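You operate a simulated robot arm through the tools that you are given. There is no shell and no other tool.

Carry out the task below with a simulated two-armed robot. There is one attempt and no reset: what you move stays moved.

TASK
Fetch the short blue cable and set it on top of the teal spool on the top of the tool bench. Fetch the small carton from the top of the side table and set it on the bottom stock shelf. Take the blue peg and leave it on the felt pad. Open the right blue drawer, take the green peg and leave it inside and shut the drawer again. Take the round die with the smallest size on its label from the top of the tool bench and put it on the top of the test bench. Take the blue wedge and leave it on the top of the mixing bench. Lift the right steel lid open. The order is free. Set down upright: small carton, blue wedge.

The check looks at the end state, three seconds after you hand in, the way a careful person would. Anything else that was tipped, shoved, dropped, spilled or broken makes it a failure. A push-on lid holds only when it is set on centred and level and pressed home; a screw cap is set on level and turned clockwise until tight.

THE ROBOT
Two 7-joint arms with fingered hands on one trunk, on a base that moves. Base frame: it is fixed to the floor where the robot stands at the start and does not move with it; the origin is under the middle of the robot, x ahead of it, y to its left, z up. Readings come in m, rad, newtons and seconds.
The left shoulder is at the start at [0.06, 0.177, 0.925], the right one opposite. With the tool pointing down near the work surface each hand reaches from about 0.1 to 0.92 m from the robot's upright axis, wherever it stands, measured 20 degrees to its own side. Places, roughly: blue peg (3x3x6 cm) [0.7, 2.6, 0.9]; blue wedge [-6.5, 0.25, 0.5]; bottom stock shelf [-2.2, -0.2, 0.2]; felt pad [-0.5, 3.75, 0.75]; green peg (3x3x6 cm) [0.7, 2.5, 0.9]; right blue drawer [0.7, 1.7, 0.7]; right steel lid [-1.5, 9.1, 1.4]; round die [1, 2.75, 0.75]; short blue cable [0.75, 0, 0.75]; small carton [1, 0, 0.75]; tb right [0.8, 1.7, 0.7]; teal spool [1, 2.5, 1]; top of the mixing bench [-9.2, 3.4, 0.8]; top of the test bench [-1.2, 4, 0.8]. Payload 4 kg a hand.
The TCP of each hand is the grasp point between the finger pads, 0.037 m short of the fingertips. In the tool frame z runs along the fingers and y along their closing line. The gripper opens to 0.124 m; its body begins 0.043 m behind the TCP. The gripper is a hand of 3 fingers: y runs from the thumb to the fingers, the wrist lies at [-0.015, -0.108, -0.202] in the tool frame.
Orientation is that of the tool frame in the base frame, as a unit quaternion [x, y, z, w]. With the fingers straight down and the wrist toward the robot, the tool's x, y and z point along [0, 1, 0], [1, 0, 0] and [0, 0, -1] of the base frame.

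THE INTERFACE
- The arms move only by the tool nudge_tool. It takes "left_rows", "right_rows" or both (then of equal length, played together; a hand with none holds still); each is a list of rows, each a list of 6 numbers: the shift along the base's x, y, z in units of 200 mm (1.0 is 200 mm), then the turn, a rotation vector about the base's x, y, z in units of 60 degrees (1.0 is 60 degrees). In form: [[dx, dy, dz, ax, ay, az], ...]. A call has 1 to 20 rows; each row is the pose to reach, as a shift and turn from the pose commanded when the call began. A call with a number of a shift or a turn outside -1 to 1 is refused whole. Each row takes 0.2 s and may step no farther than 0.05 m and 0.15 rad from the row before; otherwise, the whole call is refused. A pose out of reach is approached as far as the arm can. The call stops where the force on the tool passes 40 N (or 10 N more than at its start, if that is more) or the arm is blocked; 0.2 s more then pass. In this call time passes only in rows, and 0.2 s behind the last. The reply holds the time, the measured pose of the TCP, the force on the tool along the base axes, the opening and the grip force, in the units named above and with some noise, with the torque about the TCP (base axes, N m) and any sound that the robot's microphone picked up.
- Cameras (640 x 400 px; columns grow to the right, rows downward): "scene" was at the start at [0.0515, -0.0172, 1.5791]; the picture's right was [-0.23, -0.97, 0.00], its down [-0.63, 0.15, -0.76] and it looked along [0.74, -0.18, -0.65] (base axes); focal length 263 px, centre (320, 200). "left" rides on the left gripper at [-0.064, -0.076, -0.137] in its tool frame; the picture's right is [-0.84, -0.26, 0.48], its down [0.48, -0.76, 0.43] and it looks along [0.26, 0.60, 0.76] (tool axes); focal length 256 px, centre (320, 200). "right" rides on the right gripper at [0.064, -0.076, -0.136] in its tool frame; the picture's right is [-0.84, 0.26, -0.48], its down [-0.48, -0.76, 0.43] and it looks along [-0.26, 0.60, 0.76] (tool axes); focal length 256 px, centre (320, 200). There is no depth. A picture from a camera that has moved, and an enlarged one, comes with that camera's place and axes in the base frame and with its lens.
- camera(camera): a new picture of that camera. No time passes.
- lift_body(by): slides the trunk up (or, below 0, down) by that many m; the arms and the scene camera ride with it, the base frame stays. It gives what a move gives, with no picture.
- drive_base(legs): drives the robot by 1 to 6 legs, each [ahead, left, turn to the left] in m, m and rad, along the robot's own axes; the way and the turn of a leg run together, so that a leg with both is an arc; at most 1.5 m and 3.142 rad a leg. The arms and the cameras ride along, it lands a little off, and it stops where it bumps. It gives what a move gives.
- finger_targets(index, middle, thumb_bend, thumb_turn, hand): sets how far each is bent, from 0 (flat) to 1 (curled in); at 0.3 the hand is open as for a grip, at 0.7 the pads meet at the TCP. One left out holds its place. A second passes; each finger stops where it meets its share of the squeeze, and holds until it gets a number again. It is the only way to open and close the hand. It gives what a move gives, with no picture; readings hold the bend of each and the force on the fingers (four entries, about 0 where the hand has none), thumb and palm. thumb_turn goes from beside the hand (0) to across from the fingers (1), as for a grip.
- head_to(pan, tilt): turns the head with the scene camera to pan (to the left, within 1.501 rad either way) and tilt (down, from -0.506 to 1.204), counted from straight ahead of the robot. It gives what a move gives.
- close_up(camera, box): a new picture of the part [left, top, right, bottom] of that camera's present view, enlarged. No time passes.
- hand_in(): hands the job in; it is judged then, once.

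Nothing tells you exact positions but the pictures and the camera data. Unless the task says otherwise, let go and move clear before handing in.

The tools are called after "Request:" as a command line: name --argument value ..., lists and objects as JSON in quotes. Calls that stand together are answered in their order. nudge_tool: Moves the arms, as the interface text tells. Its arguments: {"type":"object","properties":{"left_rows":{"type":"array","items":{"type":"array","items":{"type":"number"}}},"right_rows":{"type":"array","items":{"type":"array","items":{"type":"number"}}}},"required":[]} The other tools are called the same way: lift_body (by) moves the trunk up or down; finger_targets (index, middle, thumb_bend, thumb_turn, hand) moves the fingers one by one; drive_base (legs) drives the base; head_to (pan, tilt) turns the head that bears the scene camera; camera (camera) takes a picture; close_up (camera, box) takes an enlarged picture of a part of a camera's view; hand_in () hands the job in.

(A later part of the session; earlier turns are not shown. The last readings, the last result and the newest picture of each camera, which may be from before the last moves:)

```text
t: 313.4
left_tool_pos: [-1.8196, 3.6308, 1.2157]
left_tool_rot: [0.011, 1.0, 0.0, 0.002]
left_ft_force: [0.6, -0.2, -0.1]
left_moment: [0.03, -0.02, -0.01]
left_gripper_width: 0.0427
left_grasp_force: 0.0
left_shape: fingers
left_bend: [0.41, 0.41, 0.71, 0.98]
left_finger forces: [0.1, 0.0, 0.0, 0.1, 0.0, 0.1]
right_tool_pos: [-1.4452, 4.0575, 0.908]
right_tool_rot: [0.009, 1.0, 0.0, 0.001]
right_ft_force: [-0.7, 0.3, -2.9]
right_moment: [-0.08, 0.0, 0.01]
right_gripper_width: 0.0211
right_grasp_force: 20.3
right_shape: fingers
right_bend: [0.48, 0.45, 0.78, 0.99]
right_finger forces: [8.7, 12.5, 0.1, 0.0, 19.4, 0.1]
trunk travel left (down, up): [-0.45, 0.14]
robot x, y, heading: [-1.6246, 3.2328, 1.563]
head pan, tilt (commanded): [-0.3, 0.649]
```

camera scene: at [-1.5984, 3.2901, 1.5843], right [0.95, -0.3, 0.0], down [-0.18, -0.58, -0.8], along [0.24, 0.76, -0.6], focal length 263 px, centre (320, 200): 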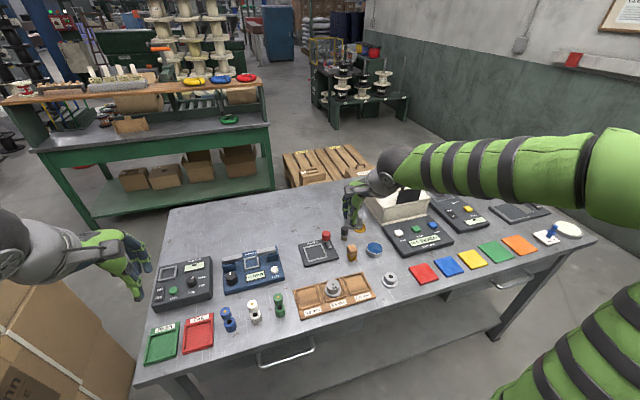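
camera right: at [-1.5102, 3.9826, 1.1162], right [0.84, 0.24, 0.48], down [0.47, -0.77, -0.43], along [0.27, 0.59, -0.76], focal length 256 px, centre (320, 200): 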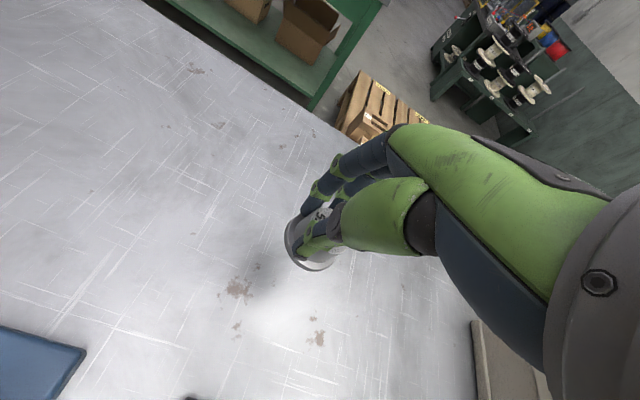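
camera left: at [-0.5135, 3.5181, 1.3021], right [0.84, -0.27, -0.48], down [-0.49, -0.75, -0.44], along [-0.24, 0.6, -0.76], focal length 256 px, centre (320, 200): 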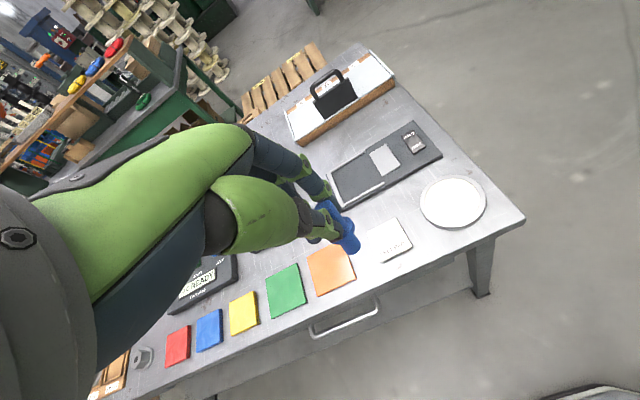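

Request:
nudge_tool --right_rows '[[0, 0, -0.015, 0, 0, 0], [0, 0, -0.03, 0, 0, 0]]'

Request:
close_up --camera "right" --box '[240, 150, 400, 300]'

Request:
close_up --camera "scene" --box '[280, 170, 360, 230]'

```text
t: 314.0
left_tool_pos: [-1.8198, 3.6312, 1.217]
left_tool_rot: [0.011, 1.0, 0.0, 0.003]
left_ft_force: [0.2, -0.2, -0.2]
left_moment: [0.04, 0.01, -0.01]
left_gripper_width: 0.0428
left_grasp_force: 0.1
left_shape: fingers
left_bend: [0.41, 0.41, 0.71, 0.98]
left_finger forces: [0.0, 0.0, 0.1, 0.1, 0.0, 0.1]
right_tool_pos: [-1.4454, 4.0569, 0.9045]
right_tool_rot: [0.009, 1.0, -0.001, 0.001]
right_ft_force: [-0.8, -1.2, 3.1]
right_moment: [0.2, -0.06, 0.02]
right_gripper_width: 0.0209
right_grasp_force: 20.6
right_shape: fingers
right_bend: [0.48, 0.45, 0.78, 0.99]
right_finger forces: [8.7, 12.4, 0.0, 0.0, 20.6, 0.0]
trunk travel left (down, up): [-0.45, 0.14]
robot x, y, heading: [-1.6236, 3.2353, 1.568]
head pan, tilt (commanded): [-0.3, 0.649]
```

```text
2.67 times, centred on (320, 225) of right
camera zoom: at [-1.5115, 3.9817, 1.0395], right [0.84, 0.24, 0.48], down [0.47, -0.77, -0.43], along [0.27, 0.59, -0.76], focal length 683 px, centre (320, 133)
```

zoom: 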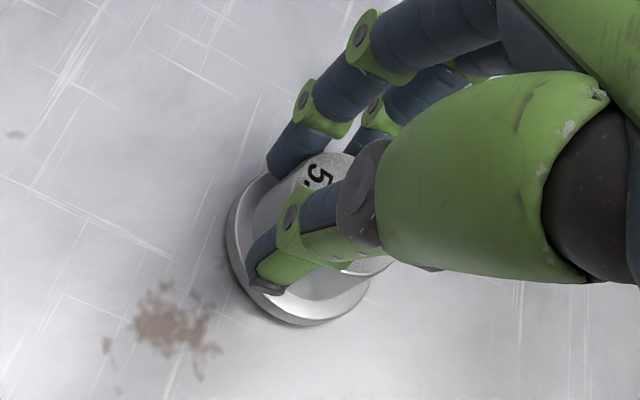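

```text
6.67 times, centred on (320, 200) of scene
camera zoom: at [-1.5987, 3.2896, 1.5844], right [0.95, -0.3, 0.0], down [-0.18, -0.58, -0.8], along [0.24, 0.76, -0.6], focal length 1754 px, centre (320, 200)
```

zoom: 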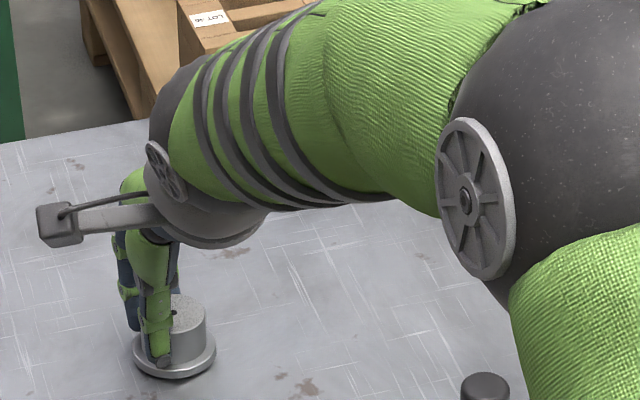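

Contact at the expected height. I'll press it flat by another millimetre, then release evenly and lift away.

Request:
nudge_tool --right_rows '[[0, 0, -0.008, 0, 0, 0]]'

Request:
finger_targets --hand "right" --index 0.47 --middle 0.44 --thumb_bend 0.76

Request:
finger_targets --hand "right" --index 0.36 --middle 0.36 --thumb_bend 0.68

Request:
nudge_tool --right_rows '[[0, 0, 0.1, 0, 0, 0], [0, 0, 0.3, 0, 0, 0], [0, 0, 0.5, 0, 0, 0], [0, 0, 0.7, 0, 0, 0], [0, -0.2, 0.8, 0, 0, 0], [0, -0.4, 0.9, 0, 0, 0], [0, -0.6, 1.0, 0, 0, 0], [0, -0.8, 1.0, 0, 0, 0], [0, -1.0, 1.0, 0, 0, 0]]'

Request:
close_up --camera "scene" --box '[200, 130, 400, 280]'

```text
t: 314.4
left_tool_pos: [-1.8195, 3.6293, 1.2163]
left_tool_rot: [0.011, 1.0, -0.001, 0.002]
left_ft_force: [-1.1, 0.6, 0.3]
left_moment: [0.0, -0.02, 0.02]
left_gripper_width: 0.0428
left_grasp_force: 0.1
left_shape: fingers
left_bend: [0.41, 0.41, 0.71, 0.98]
left_finger forces: [0.0, 0.0, 0.1, 0.1, 0.0, 0.0]
right_tool_pos: [-1.4456, 4.057, 0.9037]
right_tool_rot: [0.009, 1.0, -0.001, 0.001]
right_ft_force: [-3.3, -0.9, 7.1]
right_moment: [0.4, -0.03, 0.09]
right_gripper_width: 0.0206
right_grasp_force: 22.0
right_shape: fingers
right_bend: [0.48, 0.45, 0.78, 0.98]
right_finger forces: [8.9, 13.0, 0.1, 0.0, 21.8, 0.0]
trunk travel left (down, up): [-0.45, 0.14]
robot x, y, heading: [-1.624, 3.2347, 1.57]
head pan, tilt (commanded): [-0.3, 0.649]
```

```text
t: 315.4
left_tool_pos: [-1.8205, 3.6297, 1.2161]
left_tool_rot: [0.011, 1.0, 0.0, 0.002]
left_ft_force: [-0.7, 0.6, 0.0]
left_moment: [-0.02, 0.02, -0.03]
left_gripper_width: 0.0425
left_grasp_force: 0.0
left_shape: fingers
left_bend: [0.41, 0.41, 0.71, 0.98]
left_finger forces: [0.0, 0.0, 0.1, 0.0, 0.0, 0.0]
right_tool_pos: [-1.4443, 4.0579, 0.9009]
right_tool_rot: [0.009, 1.0, -0.001, 0.002]
right_ft_force: [-0.4, -0.9, 0.9]
right_moment: [0.06, 0.02, 0.05]
right_gripper_width: 0.0255
right_grasp_force: 4.3
right_shape: fingers
right_bend: [0.46, 0.42, 0.75, 1.0]
right_finger forces: [1.8, 2.9, 0.1, 0.0, 3.8, 0.0]
trunk travel left (down, up): [-0.45, 0.14]
robot x, y, heading: [-1.6222, 3.2317, 1.564]
head pan, tilt (commanded): [-0.3, 0.649]
```

```text
t: 316.4
left_tool_pos: [-1.8216, 3.6305, 1.2159]
left_tool_rot: [0.012, 1.0, 0.0, 0.003]
left_ft_force: [0.3, -0.9, 0.3]
left_moment: [0.02, 0.0, 0.01]
left_gripper_width: 0.0428
left_grasp_force: 0.0
left_shape: fingers
left_bend: [0.41, 0.41, 0.71, 0.98]
left_finger forces: [0.0, 0.0, 0.0, 0.1, 0.0, 0.1]
right_tool_pos: [-1.4443, 4.0563, 0.9016]
right_tool_rot: [0.008, 1.0, -0.001, 0.001]
right_ft_force: [-0.7, -0.9, 0.3]
right_moment: [-0.02, 0.01, 0.0]
right_gripper_width: 0.0557
right_grasp_force: 0.0
right_shape: fingers
right_bend: [0.36, 0.36, 0.68, 1.0]
right_finger forces: [0.0, 0.0, 0.0, 0.0, 0.0, 0.0]
trunk travel left (down, up): [-0.45, 0.14]
robot x, y, heading: [-1.6259, 3.2358, 1.563]
head pan, tilt (commanded): [-0.3, 0.649]
```

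```text
t: 318.4
left_tool_pos: [-1.82, 3.6292, 1.216]
left_tool_rot: [0.011, 1.0, 0.0, 0.002]
left_ft_force: [-0.2, -0.5, 0.8]
left_moment: [0.04, 0.0, -0.03]
left_gripper_width: 0.0426
left_grasp_force: 0.0
left_shape: fingers
left_bend: [0.41, 0.41, 0.71, 0.98]
left_finger forces: [0.0, 0.1, 0.0, 0.0, 0.0, 0.0]
right_tool_pos: [-1.4453, 3.8552, 1.1013]
right_tool_rot: [0.009, 1.0, 0.0, 0.0]
right_ft_force: [0.4, -1.1, 0.1]
right_moment: [0.01, 0.02, 0.01]
right_gripper_width: 0.056
right_grasp_force: 0.0
right_shape: fingers
right_bend: [0.36, 0.36, 0.68, 1.0]
right_finger forces: [0.0, 0.0, 0.0, 0.1, 0.0, 0.1]
trunk travel left (down, up): [-0.45, 0.14]
robot x, y, heading: [-1.6248, 3.2333, 1.564]
head pan, tilt (commanded): [-0.3, 0.649]
```

```text
2.67 times, centred on (300, 205) of scene
camera zoom: at [-1.5983, 3.289, 1.5843], right [0.95, -0.3, 0.0], down [-0.18, -0.58, -0.8], along [0.24, 0.76, -0.6], focal length 702 px, centre (373, 187)
```

zoom: 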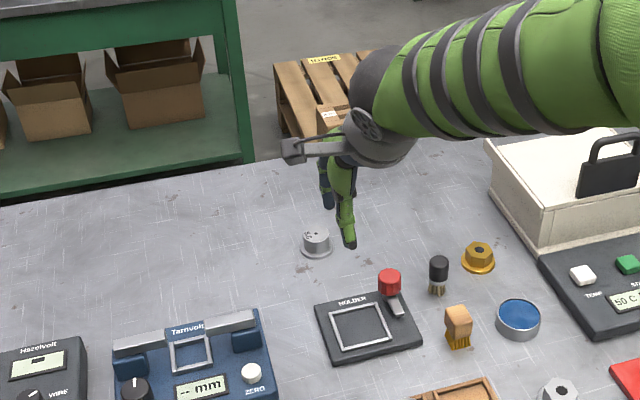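

The die sits flat on the test bench. Next is the steel lid far ahead, so I'll tuck the arms and drive round the bench's right side into the aisle.

Request:
nudge_tool --right_rows '[[0.1, -0.2, 0.05, 0, 0, 0], [0.2, -0.4, 0.1, 0, 0, 0], [0.3, -0.6, 0.15, 0, 0, 0], [0.4, -0.8, 0.2, 0, 0, 0]]'

Request:
drive_base --legs '[[-0.4, 0, 0], [0, -1.5, 0], [0, -0.17, 0]]'

Request:
head_to --pan 0.0 --tilt 0.2

Request:
camera --camera "scene"

```text
t: 319.4
left_tool_pos: [-1.8186, 3.6294, 1.2165]
left_tool_rot: [0.011, 1.0, -0.001, 0.003]
left_ft_force: [0.9, -1.0, -0.7]
left_moment: [0.0, -0.01, 0.0]
left_gripper_width: 0.0431
left_grasp_force: 0.0
left_shape: fingers
left_bend: [0.41, 0.41, 0.71, 0.98]
left_finger forces: [0.1, 0.0, 0.0, 0.0, 0.0, 0.1]
right_tool_pos: [-1.3664, 3.6957, 1.1422]
right_tool_rot: [0.009, 1.0, -0.001, 0.0]
right_ft_force: [-0.3, 0.3, 0.2]
right_moment: [-0.01, 0.03, 0.02]
right_gripper_width: 0.0559
right_grasp_force: 0.0
right_shape: fingers
right_bend: [0.36, 0.36, 0.68, 1.0]
right_finger forces: [0.0, 0.1, 0.0, 0.1, 0.1, 0.0]
trunk travel left (down, up): [-0.45, 0.14]
robot x, y, heading: [-1.6203, 3.234, 1.568]
head pan, tilt (commanded): [-0.3, 0.649]
```

```text
t: 330.1
left_tool_pos: [-0.1343, 3.2194, 1.2169]
left_tool_rot: [0.015, 1.0, 0.0, 0.002]
left_ft_force: [1.6, -0.4, -0.5]
left_moment: [0.04, 0.02, -0.01]
left_gripper_width: 0.0428
left_grasp_force: 0.0
left_shape: fingers
left_bend: [0.41, 0.41, 0.71, 0.98]
left_finger forces: [0.0, 0.0, 0.0, 0.1, 0.1, 0.0]
right_tool_pos: [0.3189, 3.2846, 1.1403]
right_tool_rot: [0.011, 1.0, -0.001, 0.0]
right_ft_force: [0.7, 0.5, 0.6]
right_moment: [0.01, 0.01, 0.01]
right_gripper_width: 0.0561
right_grasp_force: 0.0
right_shape: fingers
right_bend: [0.36, 0.36, 0.68, 1.0]
right_finger forces: [0.0, 0.1, 0.0, 0.0, 0.1, 0.0]
trunk travel left (down, up): [-0.45, 0.14]
robot x, y, heading: [0.0602, 2.8217, 1.565]
head pan, tilt (commanded): [-0.3, 0.649]
```

```text
t: 331.0
left_tool_pos: [-0.136, 3.219, 1.2168]
left_tool_rot: [0.014, 1.0, 0.0, 0.002]
left_ft_force: [-0.4, -0.6, -0.2]
left_moment: [-0.01, 0.02, 0.01]
left_gripper_width: 0.0424
left_grasp_force: 0.0
left_shape: fingers
left_bend: [0.41, 0.41, 0.71, 0.98]
left_finger forces: [0.0, 0.0, 0.0, 0.0, 0.0, 0.0]
right_tool_pos: [0.3183, 3.2829, 1.1421]
right_tool_rot: [0.011, 1.0, -0.001, 0.001]
right_ft_force: [-0.2, 0.2, -1.2]
right_moment: [-0.01, 0.04, 0.02]
right_gripper_width: 0.0558
right_grasp_force: 0.0
right_shape: fingers
right_bend: [0.36, 0.36, 0.68, 1.0]
right_finger forces: [0.0, 0.1, 0.0, 0.1, 0.0, 0.0]
trunk travel left (down, up): [-0.45, 0.14]
robot x, y, heading: [0.0573, 2.8246, 1.563]
head pan, tilt (commanded): [0.0, 0.201]
```

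```text
taken
camera scene: at [0.0594, 2.8886, 1.6253], right [1.0, -0.01, 0.0], down [0.0, -0.2, -0.98], along [0.01, 0.98, -0.2], focal length 263 px, centre (320, 200)
```

scene: 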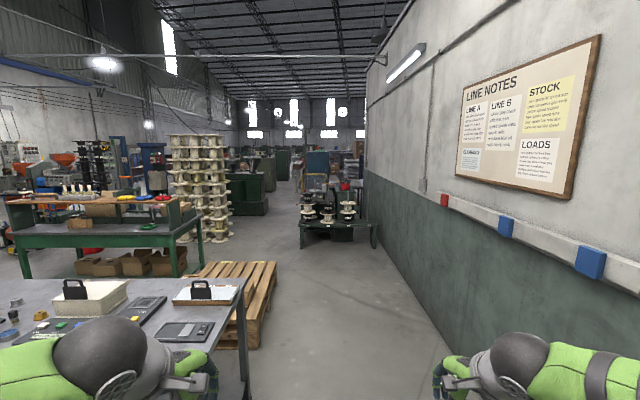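

Request:
drive_base --legs '[[1.3, 0, 0]]'

Request:
head_to --pan 0.2 --tilt 0.35

Request:
camera --camera "scene"

```text
t: 337.5
left_tool_pos: [-0.1256, 4.5183, 1.2164]
left_tool_rot: [0.011, 1.0, 0.0, 0.003]
left_ft_force: [-0.7, 0.7, 0.8]
left_moment: [0.02, 0.03, -0.01]
left_gripper_width: 0.0426
left_grasp_force: 0.1
left_shape: fingers
left_bend: [0.41, 0.41, 0.71, 0.98]
left_finger forces: [0.0, 0.0, 0.1, 0.0, 0.1, 0.0]
right_tool_pos: [0.3267, 4.5839, 1.1421]
right_tool_rot: [0.01, 1.0, -0.001, 0.0]
right_ft_force: [-0.5, -0.1, -0.7]
right_moment: [0.02, -0.02, 0.01]
right_gripper_width: 0.0559
right_grasp_force: 0.2
right_shape: fingers
right_bend: [0.36, 0.36, 0.68, 1.0]
right_finger forces: [0.0, 0.0, 0.1, 0.1, 0.0, 0.0]
trunk travel left (down, up): [-0.45, 0.14]
robot x, y, heading: [0.0691, 4.1213, 1.56]
head pan, tilt (commanded): [0.0, 0.201]
```

```text
t: 338.3
left_tool_pos: [-0.1262, 4.5174, 1.2158]
left_tool_rot: [0.012, 1.0, 0.0, 0.003]
left_ft_force: [0.0, -0.6, -0.1]
left_moment: [0.03, 0.01, -0.01]
left_gripper_width: 0.0425
left_grasp_force: 0.0
left_shape: fingers
left_bend: [0.41, 0.41, 0.71, 0.98]
left_finger forces: [0.1, 0.1, 0.0, 0.0, 0.1, 0.0]
right_tool_pos: [0.3276, 4.5843, 1.1415]
right_tool_rot: [0.01, 1.0, -0.001, 0.001]
right_ft_force: [-0.8, -0.6, 0.7]
right_moment: [0.02, 0.02, 0.04]
right_gripper_width: 0.0561
right_grasp_force: 0.2
right_shape: fingers
right_bend: [0.36, 0.36, 0.68, 1.0]
right_finger forces: [0.0, 0.0, 0.0, 0.0, 0.0, 0.0]
trunk travel left (down, up): [-0.45, 0.14]
robot x, y, heading: [0.0728, 4.1168, 1.565]
head pan, tilt (commanded): [0.201, 0.351]
```

```text
taken
camera scene: at [0.0514, 4.1857, 1.6114], right [0.98, 0.19, 0.0], down [0.07, -0.34, -0.94], along [-0.18, 0.92, -0.34], focal length 263 px, centre (320, 200)
```

scene: 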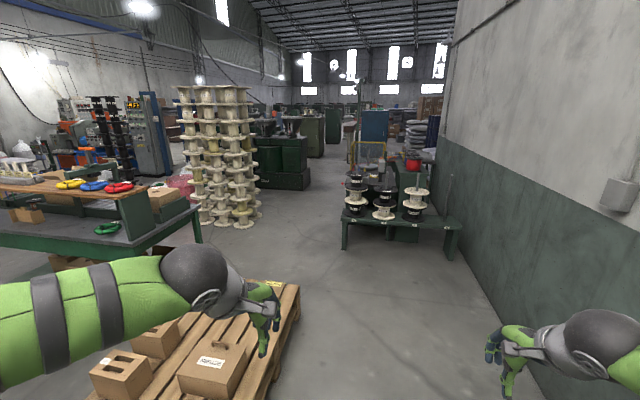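

Request:
drive_base --legs '[[1.5, 0, 0.006], [0.43, 0, 0]]'

Request:
head_to --pan 0.3 --tilt 0.35

Request:
camera --camera "scene"

```text
t: 347.9
left_tool_pos: [-0.0987, 6.4553, 1.216]
left_tool_rot: [0.016, 1.0, -0.001, 0.003]
left_ft_force: [0.1, 0.7, 0.6]
left_moment: [0.01, 0.0, 0.01]
left_gripper_width: 0.0428
left_grasp_force: 0.0
left_shape: fingers
left_bend: [0.41, 0.41, 0.71, 0.98]
left_finger forces: [0.1, 0.0, 0.0, 0.0, 0.0, 0.1]
right_tool_pos: [0.3553, 6.5173, 1.1409]
right_tool_rot: [0.014, 1.0, -0.002, 0.0]
right_ft_force: [-0.2, 0.7, -0.3]
right_moment: [0.01, -0.01, 0.0]
right_gripper_width: 0.0562
right_grasp_force: 0.2
right_shape: fingers
right_bend: [0.36, 0.36, 0.68, 1.0]
right_finger forces: [0.0, 0.1, 0.1, 0.1, 0.0, 0.0]
trunk travel left (down, up): [-0.45, 0.14]
robot x, y, heading: [0.0918, 6.0602, 1.55]
head pan, tilt (commanded): [0.201, 0.351]
```

```text
t: 348.6
left_tool_pos: [-0.1, 6.4549, 1.2169]
left_tool_rot: [0.016, 1.0, 0.0, 0.002]
left_ft_force: [-1.1, -0.5, -0.2]
left_moment: [0.0, 0.0, 0.0]
left_gripper_width: 0.0424
left_grasp_force: 0.0
left_shape: fingers
left_bend: [0.41, 0.41, 0.71, 0.98]
left_finger forces: [0.0, 0.0, 0.0, 0.1, 0.1, 0.0]
right_tool_pos: [0.355, 6.516, 1.1409]
right_tool_rot: [0.014, 1.0, -0.001, 0.001]
right_ft_force: [-0.2, -0.5, -0.1]
right_moment: [-0.01, -0.01, -0.02]
right_gripper_width: 0.056
right_grasp_force: 0.1
right_shape: fingers
right_bend: [0.36, 0.36, 0.68, 1.0]
right_finger forces: [0.1, 0.1, 0.1, 0.0, 0.0, 0.0]
trunk travel left (down, up): [-0.45, 0.14]
robot x, y, heading: [0.0905, 6.0628, 1.557]
head pan, tilt (commanded): [0.3, 0.351]
```

```text
taken
camera scene: at [0.066, 6.1189, 1.6113], right [0.96, 0.28, 0.0], down [0.1, -0.33, -0.94], along [-0.26, 0.9, -0.34], focal length 263 px, centre (320, 200)
```

scene: 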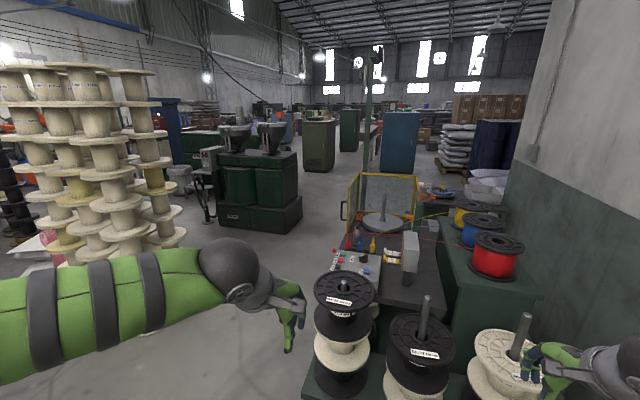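

Request:
close_up --camera "scene" --box '[180, 90, 330, 240]'

```text
2.67 times, centred on (255, 165) of scene
camera zoom: at [0.066, 6.1189, 1.6113], right [0.96, 0.28, 0.0], down [0.1, -0.33, -0.94], along [-0.26, 0.9, -0.34], focal length 702 px, centre (493, 293)
```

zoom: 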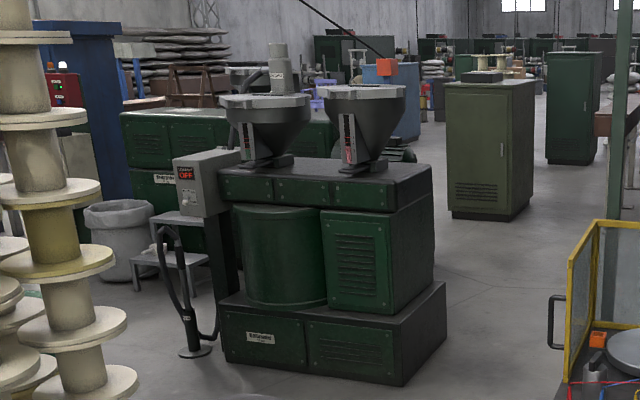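

The machine ahead left has two hoppers with steel lids, and the right one is at about [-1.45, 9.1, 1.37]. I'll go diagonally through the gap and then forward.

Request:
drive_base --legs '[[0.85, 0.91, 0], [0.8, 0, 0]]'

Request:
head_to --pan 0.4 --tilt 0.2

Request:
camera --camera "scene"

Request:
close_up --camera "scene" --box '[220, 120, 380, 240]'

```text
t: 358.8
left_tool_pos: [-0.9681, 8.1322, 1.2149]
left_tool_rot: [0.02, 1.0, 0.0, 0.003]
left_ft_force: [-0.1, -0.4, 0.9]
left_moment: [-0.02, 0.0, 0.0]
left_gripper_width: 0.0426
left_grasp_force: 0.0
left_shape: fingers
left_bend: [0.41, 0.41, 0.71, 0.98]
left_finger forces: [0.1, 0.0, 0.1, 0.1, 0.0, 0.0]
right_tool_pos: [-0.5123, 8.1935, 1.1417]
right_tool_rot: [0.016, 1.0, -0.001, 0.001]
right_ft_force: [-0.9, -0.7, 0.6]
right_moment: [0.02, -0.01, -0.03]
right_gripper_width: 0.056
right_grasp_force: 0.0
right_shape: fingers
right_bend: [0.36, 0.36, 0.68, 1.0]
right_finger forces: [0.0, 0.1, 0.1, 0.1, 0.0, 0.0]
trunk travel left (down, up): [-0.45, 0.14]
robot x, y, heading: [-0.7743, 7.7335, 1.553]
head pan, tilt (commanded): [0.3, 0.351]
```

```text
t: 359.5
left_tool_pos: [-0.9664, 8.1336, 1.216]
left_tool_rot: [0.019, 1.0, 0.0, 0.003]
left_ft_force: [0.0, -0.4, 0.1]
left_moment: [-0.01, -0.04, -0.02]
left_gripper_width: 0.0426
left_grasp_force: 0.0
left_shape: fingers
left_bend: [0.41, 0.41, 0.71, 0.98]
left_finger forces: [0.0, 0.1, 0.0, 0.1, 0.1, 0.0]
right_tool_pos: [-0.5126, 8.1925, 1.1404]
right_tool_rot: [0.017, 1.0, -0.001, 0.001]
right_ft_force: [-0.4, -0.5, 0.5]
right_moment: [0.03, 0.03, 0.01]
right_gripper_width: 0.0562
right_grasp_force: 0.0
right_shape: fingers
right_bend: [0.36, 0.36, 0.68, 1.0]
right_finger forces: [0.1, 0.0, 0.0, 0.1, 0.1, 0.0]
trunk travel left (down, up): [-0.45, 0.14]
robot x, y, heading: [-0.7767, 7.7337, 1.549]
head pan, tilt (commanded): [0.4, 0.201]
```

```text
taken
camera scene: at [-0.812, 7.7934, 1.6253], right [0.93, 0.37, 0.0], down [0.07, -0.19, -0.98], along [-0.36, 0.91, -0.2], focal length 263 px, centre (320, 200)
```

scene: 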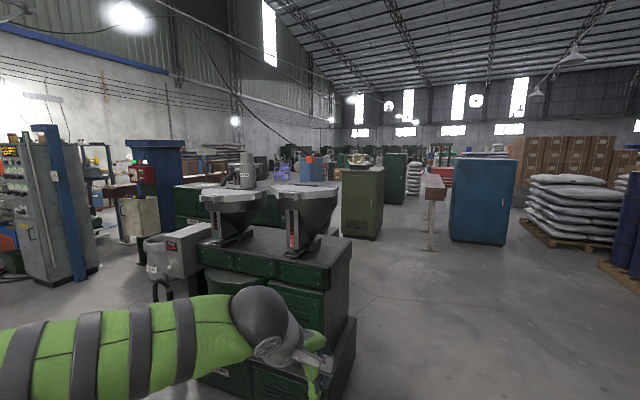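

```text
3.33 times, centred on (300, 180) of scene
camera zoom: at [-0.812, 7.7934, 1.6253], right [0.93, 0.37, 0.0], down [0.07, -0.19, -0.98], along [-0.36, 0.91, -0.2], focal length 877 px, centre (387, 267)
```

zoom: 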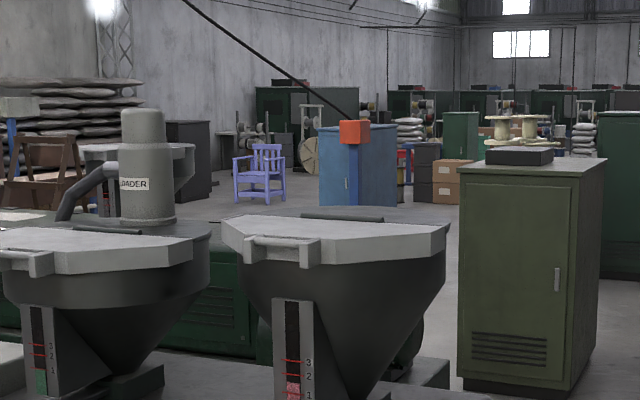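

Request:
drive_base --legs '[[0.35, 0.44, 0.02]]'

Request:
head_to --pan 0.3 --tilt 0.3

Request:
camera --camera "scene"

Request:
close_up --camera "scene" --box '[220, 110, 420, 260]'

```text
t: 362.7
left_tool_pos: [-1.4091, 8.4822, 1.2169]
left_tool_rot: [0.008, 1.0, 0.0, 0.003]
left_ft_force: [-0.9, -0.1, -0.7]
left_moment: [-0.01, -0.04, 0.0]
left_gripper_width: 0.043
left_grasp_force: 0.1
left_shape: fingers
left_bend: [0.41, 0.41, 0.71, 0.98]
left_finger forces: [0.0, 0.0, 0.0, 0.1, 0.0, 0.1]
right_tool_pos: [-0.9553, 8.552, 1.1413]
right_tool_rot: [0.006, 1.0, -0.001, 0.002]
right_ft_force: [0.2, 0.8, -0.3]
right_moment: [0.02, -0.05, -0.01]
right_gripper_width: 0.0561
right_grasp_force: 0.2
right_shape: fingers
right_bend: [0.36, 0.36, 0.68, 1.0]
right_finger forces: [0.1, 0.1, 0.0, 0.0, 0.1, 0.0]
trunk travel left (down, up): [-0.45, 0.14]
robot x, y, heading: [-1.2116, 8.0885, 1.569]
head pan, tilt (commanded): [0.4, 0.201]
```

```text
t: 363.4
left_tool_pos: [-1.4087, 8.4815, 1.2166]
left_tool_rot: [0.009, 1.0, 0.0, 0.003]
left_ft_force: [-0.4, -0.1, 0.5]
left_moment: [-0.02, -0.01, 0.04]
left_gripper_width: 0.0431
left_grasp_force: 0.0
left_shape: fingers
left_bend: [0.41, 0.41, 0.71, 0.98]
left_finger forces: [0.0, 0.1, 0.0, 0.0, 0.0, 0.0]
right_tool_pos: [-0.9551, 8.552, 1.1414]
right_tool_rot: [0.005, 1.0, -0.001, 0.001]
right_ft_force: [-0.1, -0.2, -0.5]
right_moment: [0.0, 0.0, 0.01]
right_gripper_width: 0.0559
right_grasp_force: 0.0
right_shape: fingers
right_bend: [0.36, 0.36, 0.68, 1.0]
right_finger forces: [0.0, 0.1, 0.0, 0.0, 0.0, 0.1]
trunk travel left (down, up): [-0.45, 0.14]
robot x, y, heading: [-1.2085, 8.0889, 1.572]
head pan, tilt (commanded): [0.3, 0.3]
```

```text
taken
camera scene: at [-1.2386, 8.1494, 1.6161], right [0.96, 0.3, 0.0], down [0.09, -0.28, -0.96], along [-0.28, 0.91, -0.3], focal length 263 px, centre (320, 200)
```

scene: 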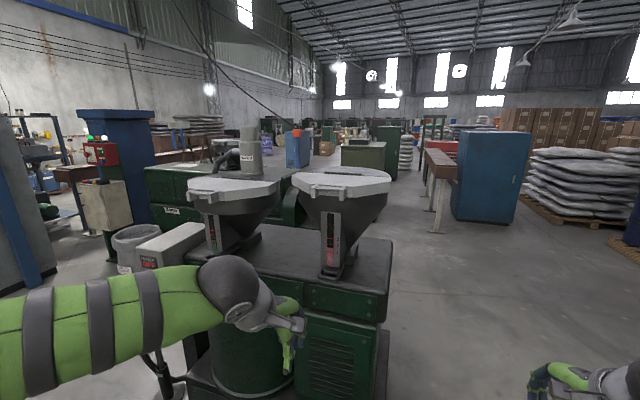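

```text
2.67 times, centred on (320, 185) of scene
camera zoom: at [-1.2386, 8.1494, 1.6161], right [0.96, 0.3, 0.0], down [0.09, -0.28, -0.96], along [-0.28, 0.91, -0.3], focal length 702 px, centre (320, 240)
```

zoom: 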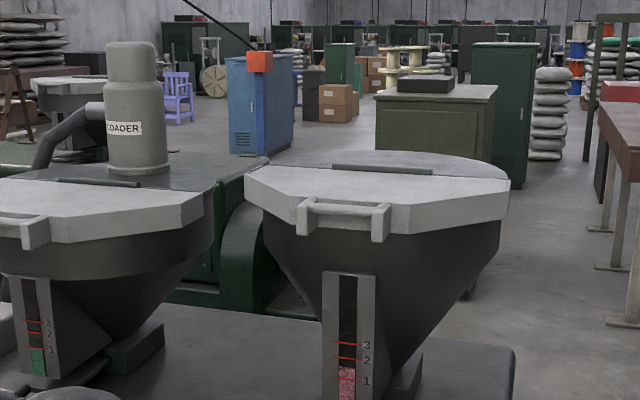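

The lid's handle bar is at about [-1.471, 9.02, 1.385] and the hinge about 0.18 m behind it. I'll raise the trunk and pitch the left hand up in place, as I did for the drawer, keeping the elbow outside.

Request:
lift_body --by 0.14

Request:
finger_targets --hand "left" --index 0.5 --middle 0.5 --thumb_bend 0.45

Request:
nudge_tool --left_rows '[[-0.05, 0, 0, 0.13, 0, 0], [-0.1, 0, 0, 0.26, 0, 0], [-0.15, 0, 0, 0.39, 0, 0], [-0.2, 0, 0, 0.52, 0, 0], [-0.25, 0, 0, 0.65, 0, 0], [-0.3, 0, 0, 0.78, 0, 0]]'

Request:
camera --camera "scene"

Request:
camera --camera "left"

```text
t: 365.1
left_tool_pos: [-1.408, 8.4823, 1.3562]
left_tool_rot: [0.008, 1.0, -0.001, 0.002]
left_ft_force: [-0.5, -0.5, 0.6]
left_moment: [0.0, -0.01, -0.01]
left_gripper_width: 0.043
left_grasp_force: 0.2
left_shape: fingers
left_bend: [0.41, 0.41, 0.71, 0.98]
left_finger forces: [0.1, 0.1, 0.0, 0.0, 0.1, 0.1]
right_tool_pos: [-0.9554, 8.5513, 1.2824]
right_tool_rot: [0.006, 1.0, -0.001, 0.002]
right_ft_force: [0.2, 0.7, -0.4]
right_moment: [0.02, -0.04, -0.01]
right_gripper_width: 0.0558
right_grasp_force: 0.1
right_shape: fingers
right_bend: [0.36, 0.36, 0.68, 1.0]
right_finger forces: [0.1, 0.1, 0.1, 0.0, 0.0, 0.0]
trunk travel left (down, up): [-0.59, 0.0]
robot x, y, heading: [-1.2079, 8.0872, 1.569]
head pan, tilt (commanded): [0.3, 0.3]
```

```text
t: 366.1
left_tool_pos: [-1.4088, 8.4818, 1.356]
left_tool_rot: [0.008, 1.0, 0.0, 0.003]
left_ft_force: [0.0, 0.1, -0.7]
left_moment: [0.0, 0.0, 0.0]
left_gripper_width: 0.0698
left_grasp_force: 0.0
left_shape: fingers
left_bend: [0.5, 0.5, 0.45, 0.98]
left_finger forces: [0.0, 0.0, 0.0, 0.0, 0.1, 0.0]
right_tool_pos: [-0.9552, 8.5514, 1.2819]
right_tool_rot: [0.007, 1.0, -0.001, 0.0]
right_ft_force: [-0.9, -0.1, -0.5]
right_moment: [-0.02, 0.0, 0.01]
right_gripper_width: 0.056
right_grasp_force: 0.0
right_shape: fingers
right_bend: [0.36, 0.36, 0.68, 1.0]
right_finger forces: [0.1, 0.0, 0.0, 0.0, 0.0, 0.1]
trunk travel left (down, up): [-0.59, 0.0]
robot x, y, heading: [-1.2083, 8.0856, 1.573]
head pan, tilt (commanded): [0.3, 0.3]
```

```text
t: 367.4
left_tool_pos: [-1.4836, 8.5171, 1.4166]
left_tool_rot: [0.009, 0.918, 0.395, 0.001]
left_ft_force: [0.9, 0.3, 0.4]
left_moment: [-0.01, -0.02, -0.02]
left_gripper_width: 0.0701
left_grasp_force: 0.0
left_shape: fingers
left_bend: [0.5, 0.5, 0.45, 0.98]
left_finger forces: [0.1, 0.0, 0.0, 0.0, 0.0, 0.0]
left hand out of reach, approached as far as the arm can: row 4, 5, 6
right_tool_pos: [-0.9582, 8.5517, 1.2809]
right_tool_rot: [0.006, 1.0, 0.0, 0.001]
right_ft_force: [-0.1, 0.0, 0.2]
right_moment: [-0.02, -0.04, 0.01]
right_gripper_width: 0.0558
right_grasp_force: 0.1
right_shape: fingers
right_bend: [0.36, 0.36, 0.68, 1.0]
right_finger forces: [0.1, 0.0, 0.0, 0.0, 0.0, 0.0]
trunk travel left (down, up): [-0.59, 0.0]
robot x, y, heading: [-1.2139, 8.0851, 1.571]
head pan, tilt (commanded): [0.3, 0.3]
```

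```text
taken
camera scene: at [-1.2406, 8.15, 1.756], right [0.96, 0.3, 0.0], down [0.09, -0.28, -0.96], along [-0.28, 0.91, -0.3], focal length 263 px, centre (320, 200)
```

scene: 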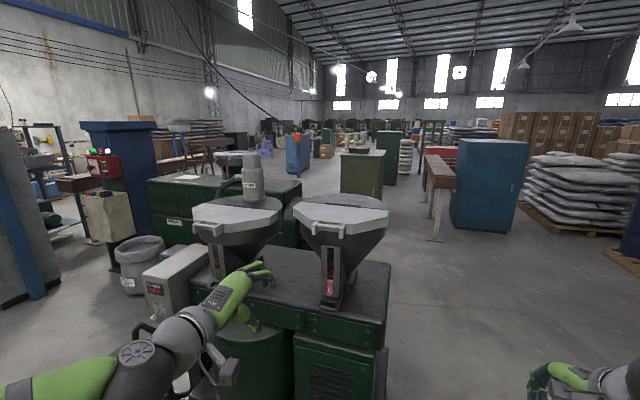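

```text
taken
camera left: at [-1.4222, 8.3659, 1.4544], right [0.84, 0.16, -0.52], down [-0.49, -0.2, -0.85], along [-0.24, 0.97, -0.09], focal length 256 px, centre (320, 200)
```

left: 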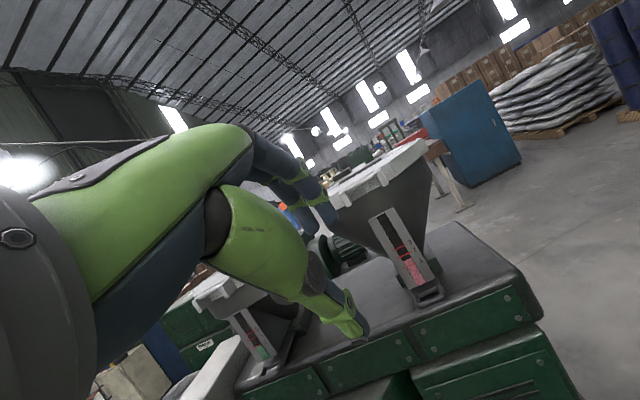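

Request:
nudge_tool --left_rows '[[0, 0.2, 0, 0, 0, 0], [0, 0.4, 0, 0.1, 0, 0], [0, 0.6, 0, 0.2, 0, 0], [0, 0.8, 0, 0.3, 0, 0], [0, 0.9, 0, 0.4, 0, 0]]'

Request:
camera --camera "scene"

Request:
camera --camera "left"

```text
t: 368.6
left_tool_pos: [-1.4838, 8.6988, 1.4172]
left_tool_rot: [0.009, 0.815, 0.579, -0.003]
left_ft_force: [-0.1, -0.5, -0.1]
left_moment: [0.01, -0.01, 0.0]
left_gripper_width: 0.0701
left_grasp_force: 0.1
left_shape: fingers
left_bend: [0.5, 0.5, 0.45, 0.98]
left_finger forces: [0.0, 0.1, 0.0, 0.0, 0.0, 0.1]
right_tool_pos: [-0.9553, 8.5521, 1.281]
right_tool_rot: [0.006, 1.0, -0.002, 0.001]
right_ft_force: [0.6, 0.5, 0.5]
right_moment: [0.0, -0.01, 0.0]
right_gripper_width: 0.0561
right_grasp_force: 0.0
right_shape: fingers
right_bend: [0.36, 0.36, 0.68, 1.0]
right_finger forces: [0.0, 0.0, 0.0, 0.0, 0.0, 0.0]
trunk travel left (down, up): [-0.59, 0.0]
robot x, y, heading: [-1.2099, 8.0894, 1.573]
head pan, tilt (commanded): [0.3, 0.3]
```

```text
taken
camera scene: at [-1.2383, 8.1504, 1.756], right [0.96, 0.3, 0.0], down [0.09, -0.28, -0.96], along [-0.28, 0.91, -0.3], focal length 263 px, centre (320, 200)
```

scene: 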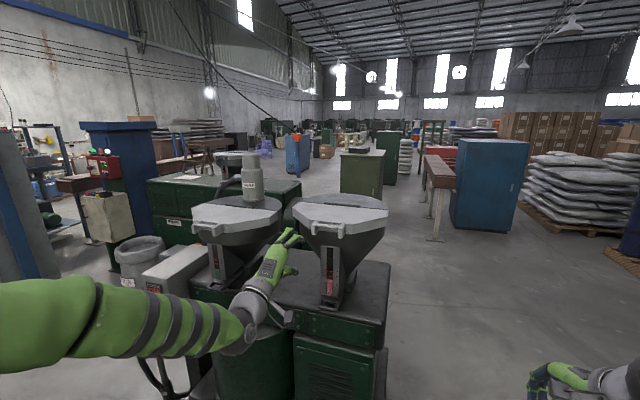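

```text
taken
camera left: at [-1.4211, 8.5447, 1.3889], right [0.84, 0.36, -0.41], down [-0.49, 0.17, -0.85], along [-0.24, 0.92, 0.32], focal length 256 px, centre (320, 200)
```

left: 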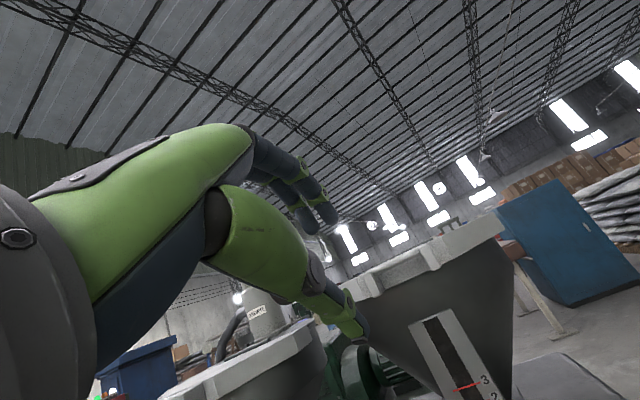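

Request:
close_up --camera "left" --box '[320, 200, 520, 340]'

Request:
close_up --camera "scene" --box '[260, 180, 400, 270]'

```text
2.86 times, centred on (420, 270) of left
camera zoom: at [-1.4211, 8.5447, 1.3889], right [0.84, 0.36, -0.41], down [-0.49, 0.17, -0.85], along [-0.24, 0.92, 0.32], focal length 731 px, centre (34, 0)
```

zoom: 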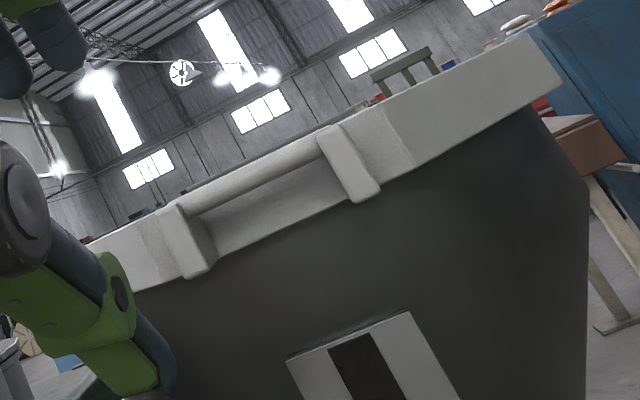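

```text
4.44 times, centred on (330, 225) of scene
camera zoom: at [-1.2383, 8.1504, 1.756], right [0.96, 0.3, 0.0], down [0.09, -0.28, -0.96], along [-0.28, 0.91, -0.3], focal length 1169 px, centre (276, 89)
```

zoom: 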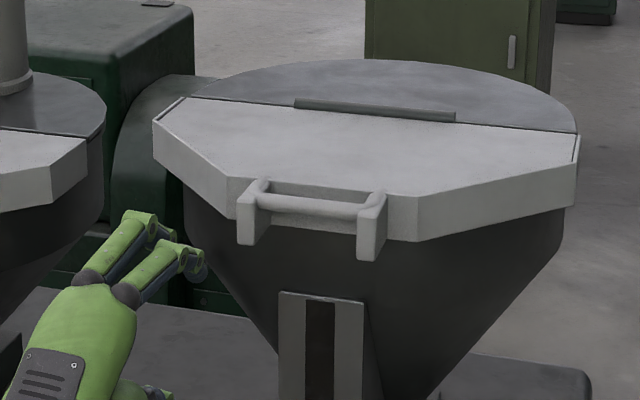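

The bar is now well located at [-1.4665, 8.992, 1.387]. I'll approach it with the fingers above and the thumb below.

Request:
nudge_tool --left_rows '[[0.03, 0.2, -0.03, 0, 0, 0], [0.06, 0.4, -0.06, 0, 0, 0], [0.09, 0.6, -0.09, 0, 0, 0], [0.095, 0.8, -0.11, 0, 0, 0], [0.095, 1.0, -0.11, 0, 0, 0]]'

Request:
close_up --camera "scene" --box '[260, 180, 400, 270]'

Request:
camera --camera "left"

```text
t: 369.9
left_tool_pos: [-1.4624, 8.8988, 1.3938]
left_tool_rot: [0.009, 0.815, 0.579, -0.003]
left_ft_force: [-0.8, 0.8, -1.0]
left_moment: [0.01, -0.01, 0.01]
left_gripper_width: 0.0703
left_grasp_force: 0.0
left_shape: fingers
left_bend: [0.5, 0.5, 0.45, 0.98]
left_finger forces: [0.1, 0.1, 0.0, 0.1, 0.0, 0.1]
right_tool_pos: [-0.9554, 8.5523, 1.2804]
right_tool_rot: [0.006, 1.0, -0.001, 0.001]
right_ft_force: [0.0, 0.9, -1.3]
right_moment: [0.0, -0.03, -0.03]
right_gripper_width: 0.056
right_grasp_force: 0.0
right_shape: fingers
right_bend: [0.36, 0.36, 0.68, 1.0]
right_finger forces: [0.0, 0.0, 0.1, 0.0, 0.1, 0.0]
trunk travel left (down, up): [-0.59, 0.0]
robot x, y, heading: [-1.2106, 8.0887, 1.572]
head pan, tilt (commanded): [0.3, 0.3]
```

```text
4.44 times, centred on (330, 225) of scene
camera zoom: at [-1.2384, 8.1509, 1.756], right [0.96, 0.3, 0.0], down [0.09, -0.28, -0.95], along [-0.28, 0.91, -0.3], focal length 1169 px, centre (276, 89)
```

zoom: 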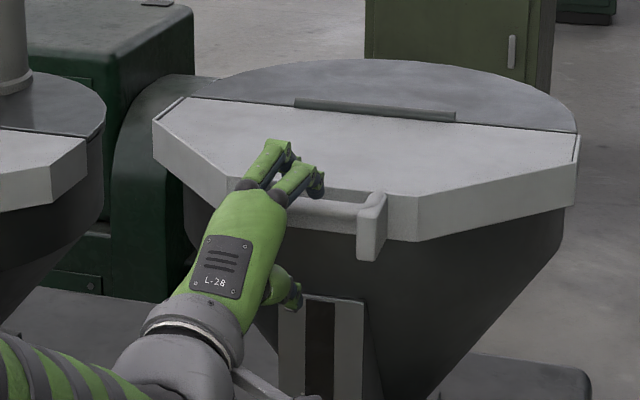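

```text
taken
camera left: at [-1.401, 8.7447, 1.366], right [0.84, 0.36, -0.41], down [-0.49, 0.16, -0.85], along [-0.24, 0.92, 0.32], focal length 256 px, centre (320, 200)
```

left: 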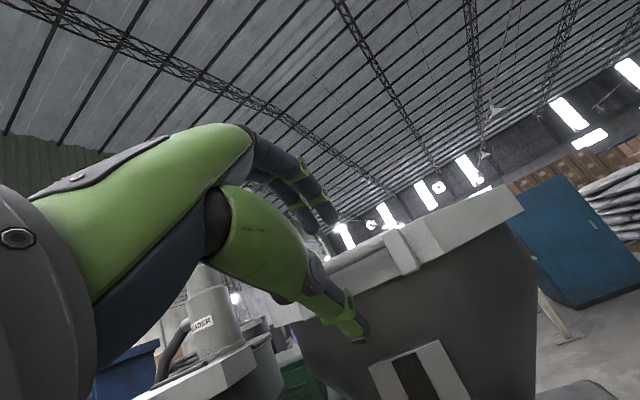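

Request:
nudge_tool --left_rows '[[-0.01, 0.1, 0.005, 0, 0, 0], [-0.02, 0.2, 0.005, 0, 0, 0], [-0.02, 0.3, 0.005, 0, 0, 0]]'

Request:
close_up --camera "left" --box '[240, 130, 480, 340]'

Request:
close_up --camera "scene" --box '[280, 190, 360, 250]'

```text
t: 370.6
left_tool_pos: [-1.4668, 8.959, 1.3942]
left_tool_rot: [0.009, 0.816, 0.579, -0.003]
left_ft_force: [-0.2, 0.3, 0.3]
left_moment: [-0.01, 0.02, -0.03]
left_gripper_width: 0.0699
left_grasp_force: 0.0
left_shape: fingers
left_bend: [0.5, 0.5, 0.45, 0.98]
left_finger forces: [0.1, 0.0, 0.0, 0.0, 0.0, 0.0]
right_tool_pos: [-0.9557, 8.5525, 1.2802]
right_tool_rot: [0.005, 1.0, -0.001, 0.001]
right_ft_force: [-0.2, 1.1, -0.7]
right_moment: [0.01, 0.0, 0.02]
right_gripper_width: 0.056
right_grasp_force: 0.1
right_shape: fingers
right_bend: [0.36, 0.36, 0.68, 1.0]
right_finger forces: [0.1, 0.0, 0.0, 0.0, 0.1, 0.0]
trunk travel left (down, up): [-0.59, 0.0]
robot x, y, heading: [-1.2118, 8.0875, 1.57]
head pan, tilt (commanded): [0.3, 0.3]
```

```text
1.90 times, centred on (360, 235) of left
camera zoom: at [-1.405, 8.8041, 1.3674], right [0.84, 0.36, -0.41], down [-0.49, 0.16, -0.85], along [-0.24, 0.92, 0.32], focal length 488 px, centre (244, 133)
```

zoom: 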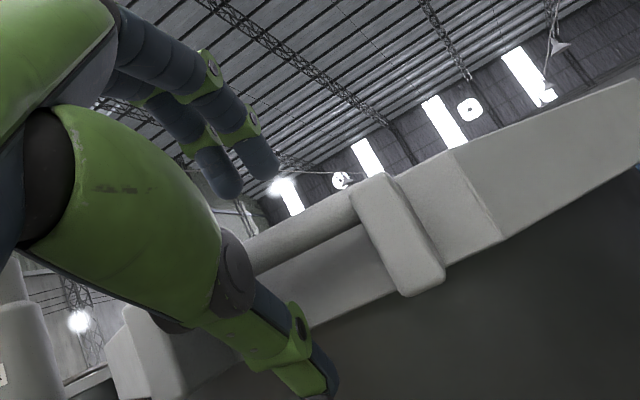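

```text
6.67 times, centred on (320, 220) of scene
camera zoom: at [-1.2384, 8.1506, 1.756], right [0.96, 0.3, 0.0], down [0.09, -0.28, -0.96], along [-0.28, 0.91, -0.3], focal length 1754 px, centre (320, 67)
```

zoom: 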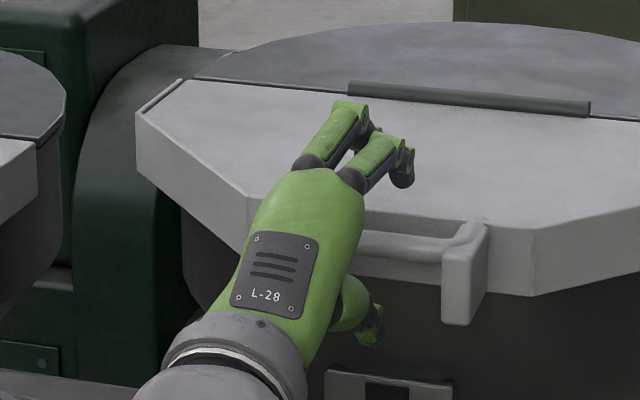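

Request:
finger_targets --hand "left" --index 0.75 --middle 0.75 --thumb_bend 0.7

Request:
close_up --camera "left" --box '[240, 130, 480, 340]'

Request:
close_up --camera "scene" --box '[280, 190, 360, 250]'

```text
t: 371.6
left_tool_pos: [-1.4675, 8.9571, 1.3982]
left_tool_rot: [0.009, 0.814, 0.581, -0.002]
left_ft_force: [-1.1, 6.8, 14.4]
left_moment: [0.52, 0.01, 0.01]
left_gripper_width: 0.009
left_grasp_force: 15.2
left_shape: fingers
left_bend: [0.73, 0.72, 0.67, 0.98]
left_finger forces: [11.1, 11.6, 0.1, 0.0, 7.3, 0.0]
right_tool_pos: [-0.9561, 8.5517, 1.2809]
right_tool_rot: [0.006, 1.0, -0.001, 0.001]
right_ft_force: [0.2, -0.3, -0.8]
right_moment: [-0.01, -0.01, 0.01]
right_gripper_width: 0.0559
right_grasp_force: 0.1
right_shape: fingers
right_bend: [0.36, 0.36, 0.68, 1.0]
right_finger forces: [0.0, 0.1, 0.0, 0.1, 0.0, 0.0]
trunk travel left (down, up): [-0.59, 0.0]
robot x, y, heading: [-1.2104, 8.0853, 1.574]
head pan, tilt (commanded): [0.3, 0.3]
```

```text
1.90 times, centred on (360, 235) of left
camera zoom: at [-1.4049, 8.8029, 1.3696], right [0.84, 0.36, -0.41], down [-0.49, 0.17, -0.85], along [-0.24, 0.92, 0.32], focal length 488 px, centre (244, 133)
```

zoom: 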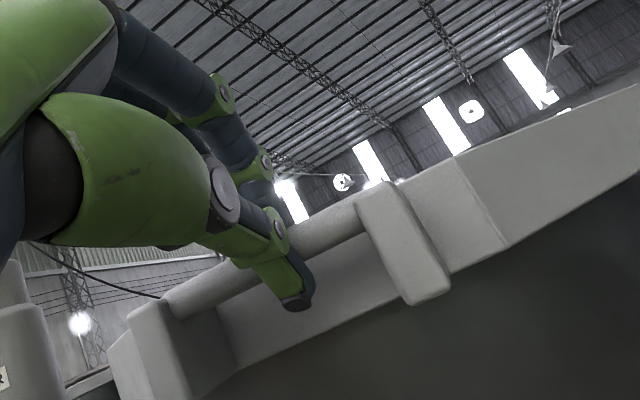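

```text
6.67 times, centred on (320, 220) of scene
camera zoom: at [-1.2382, 8.1491, 1.7562], right [0.96, 0.3, 0.0], down [0.09, -0.28, -0.96], along [-0.28, 0.91, -0.3], focal length 1754 px, centre (320, 67)
```

zoom: 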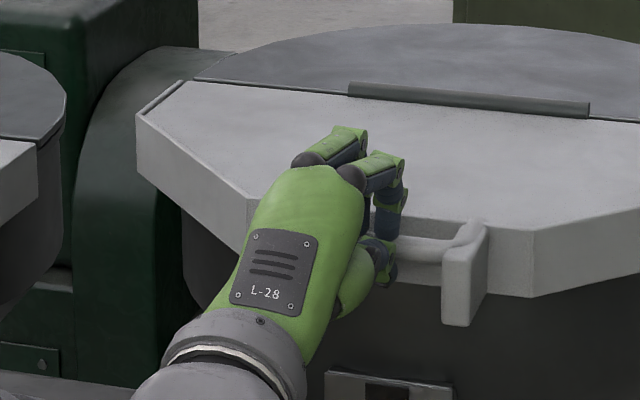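

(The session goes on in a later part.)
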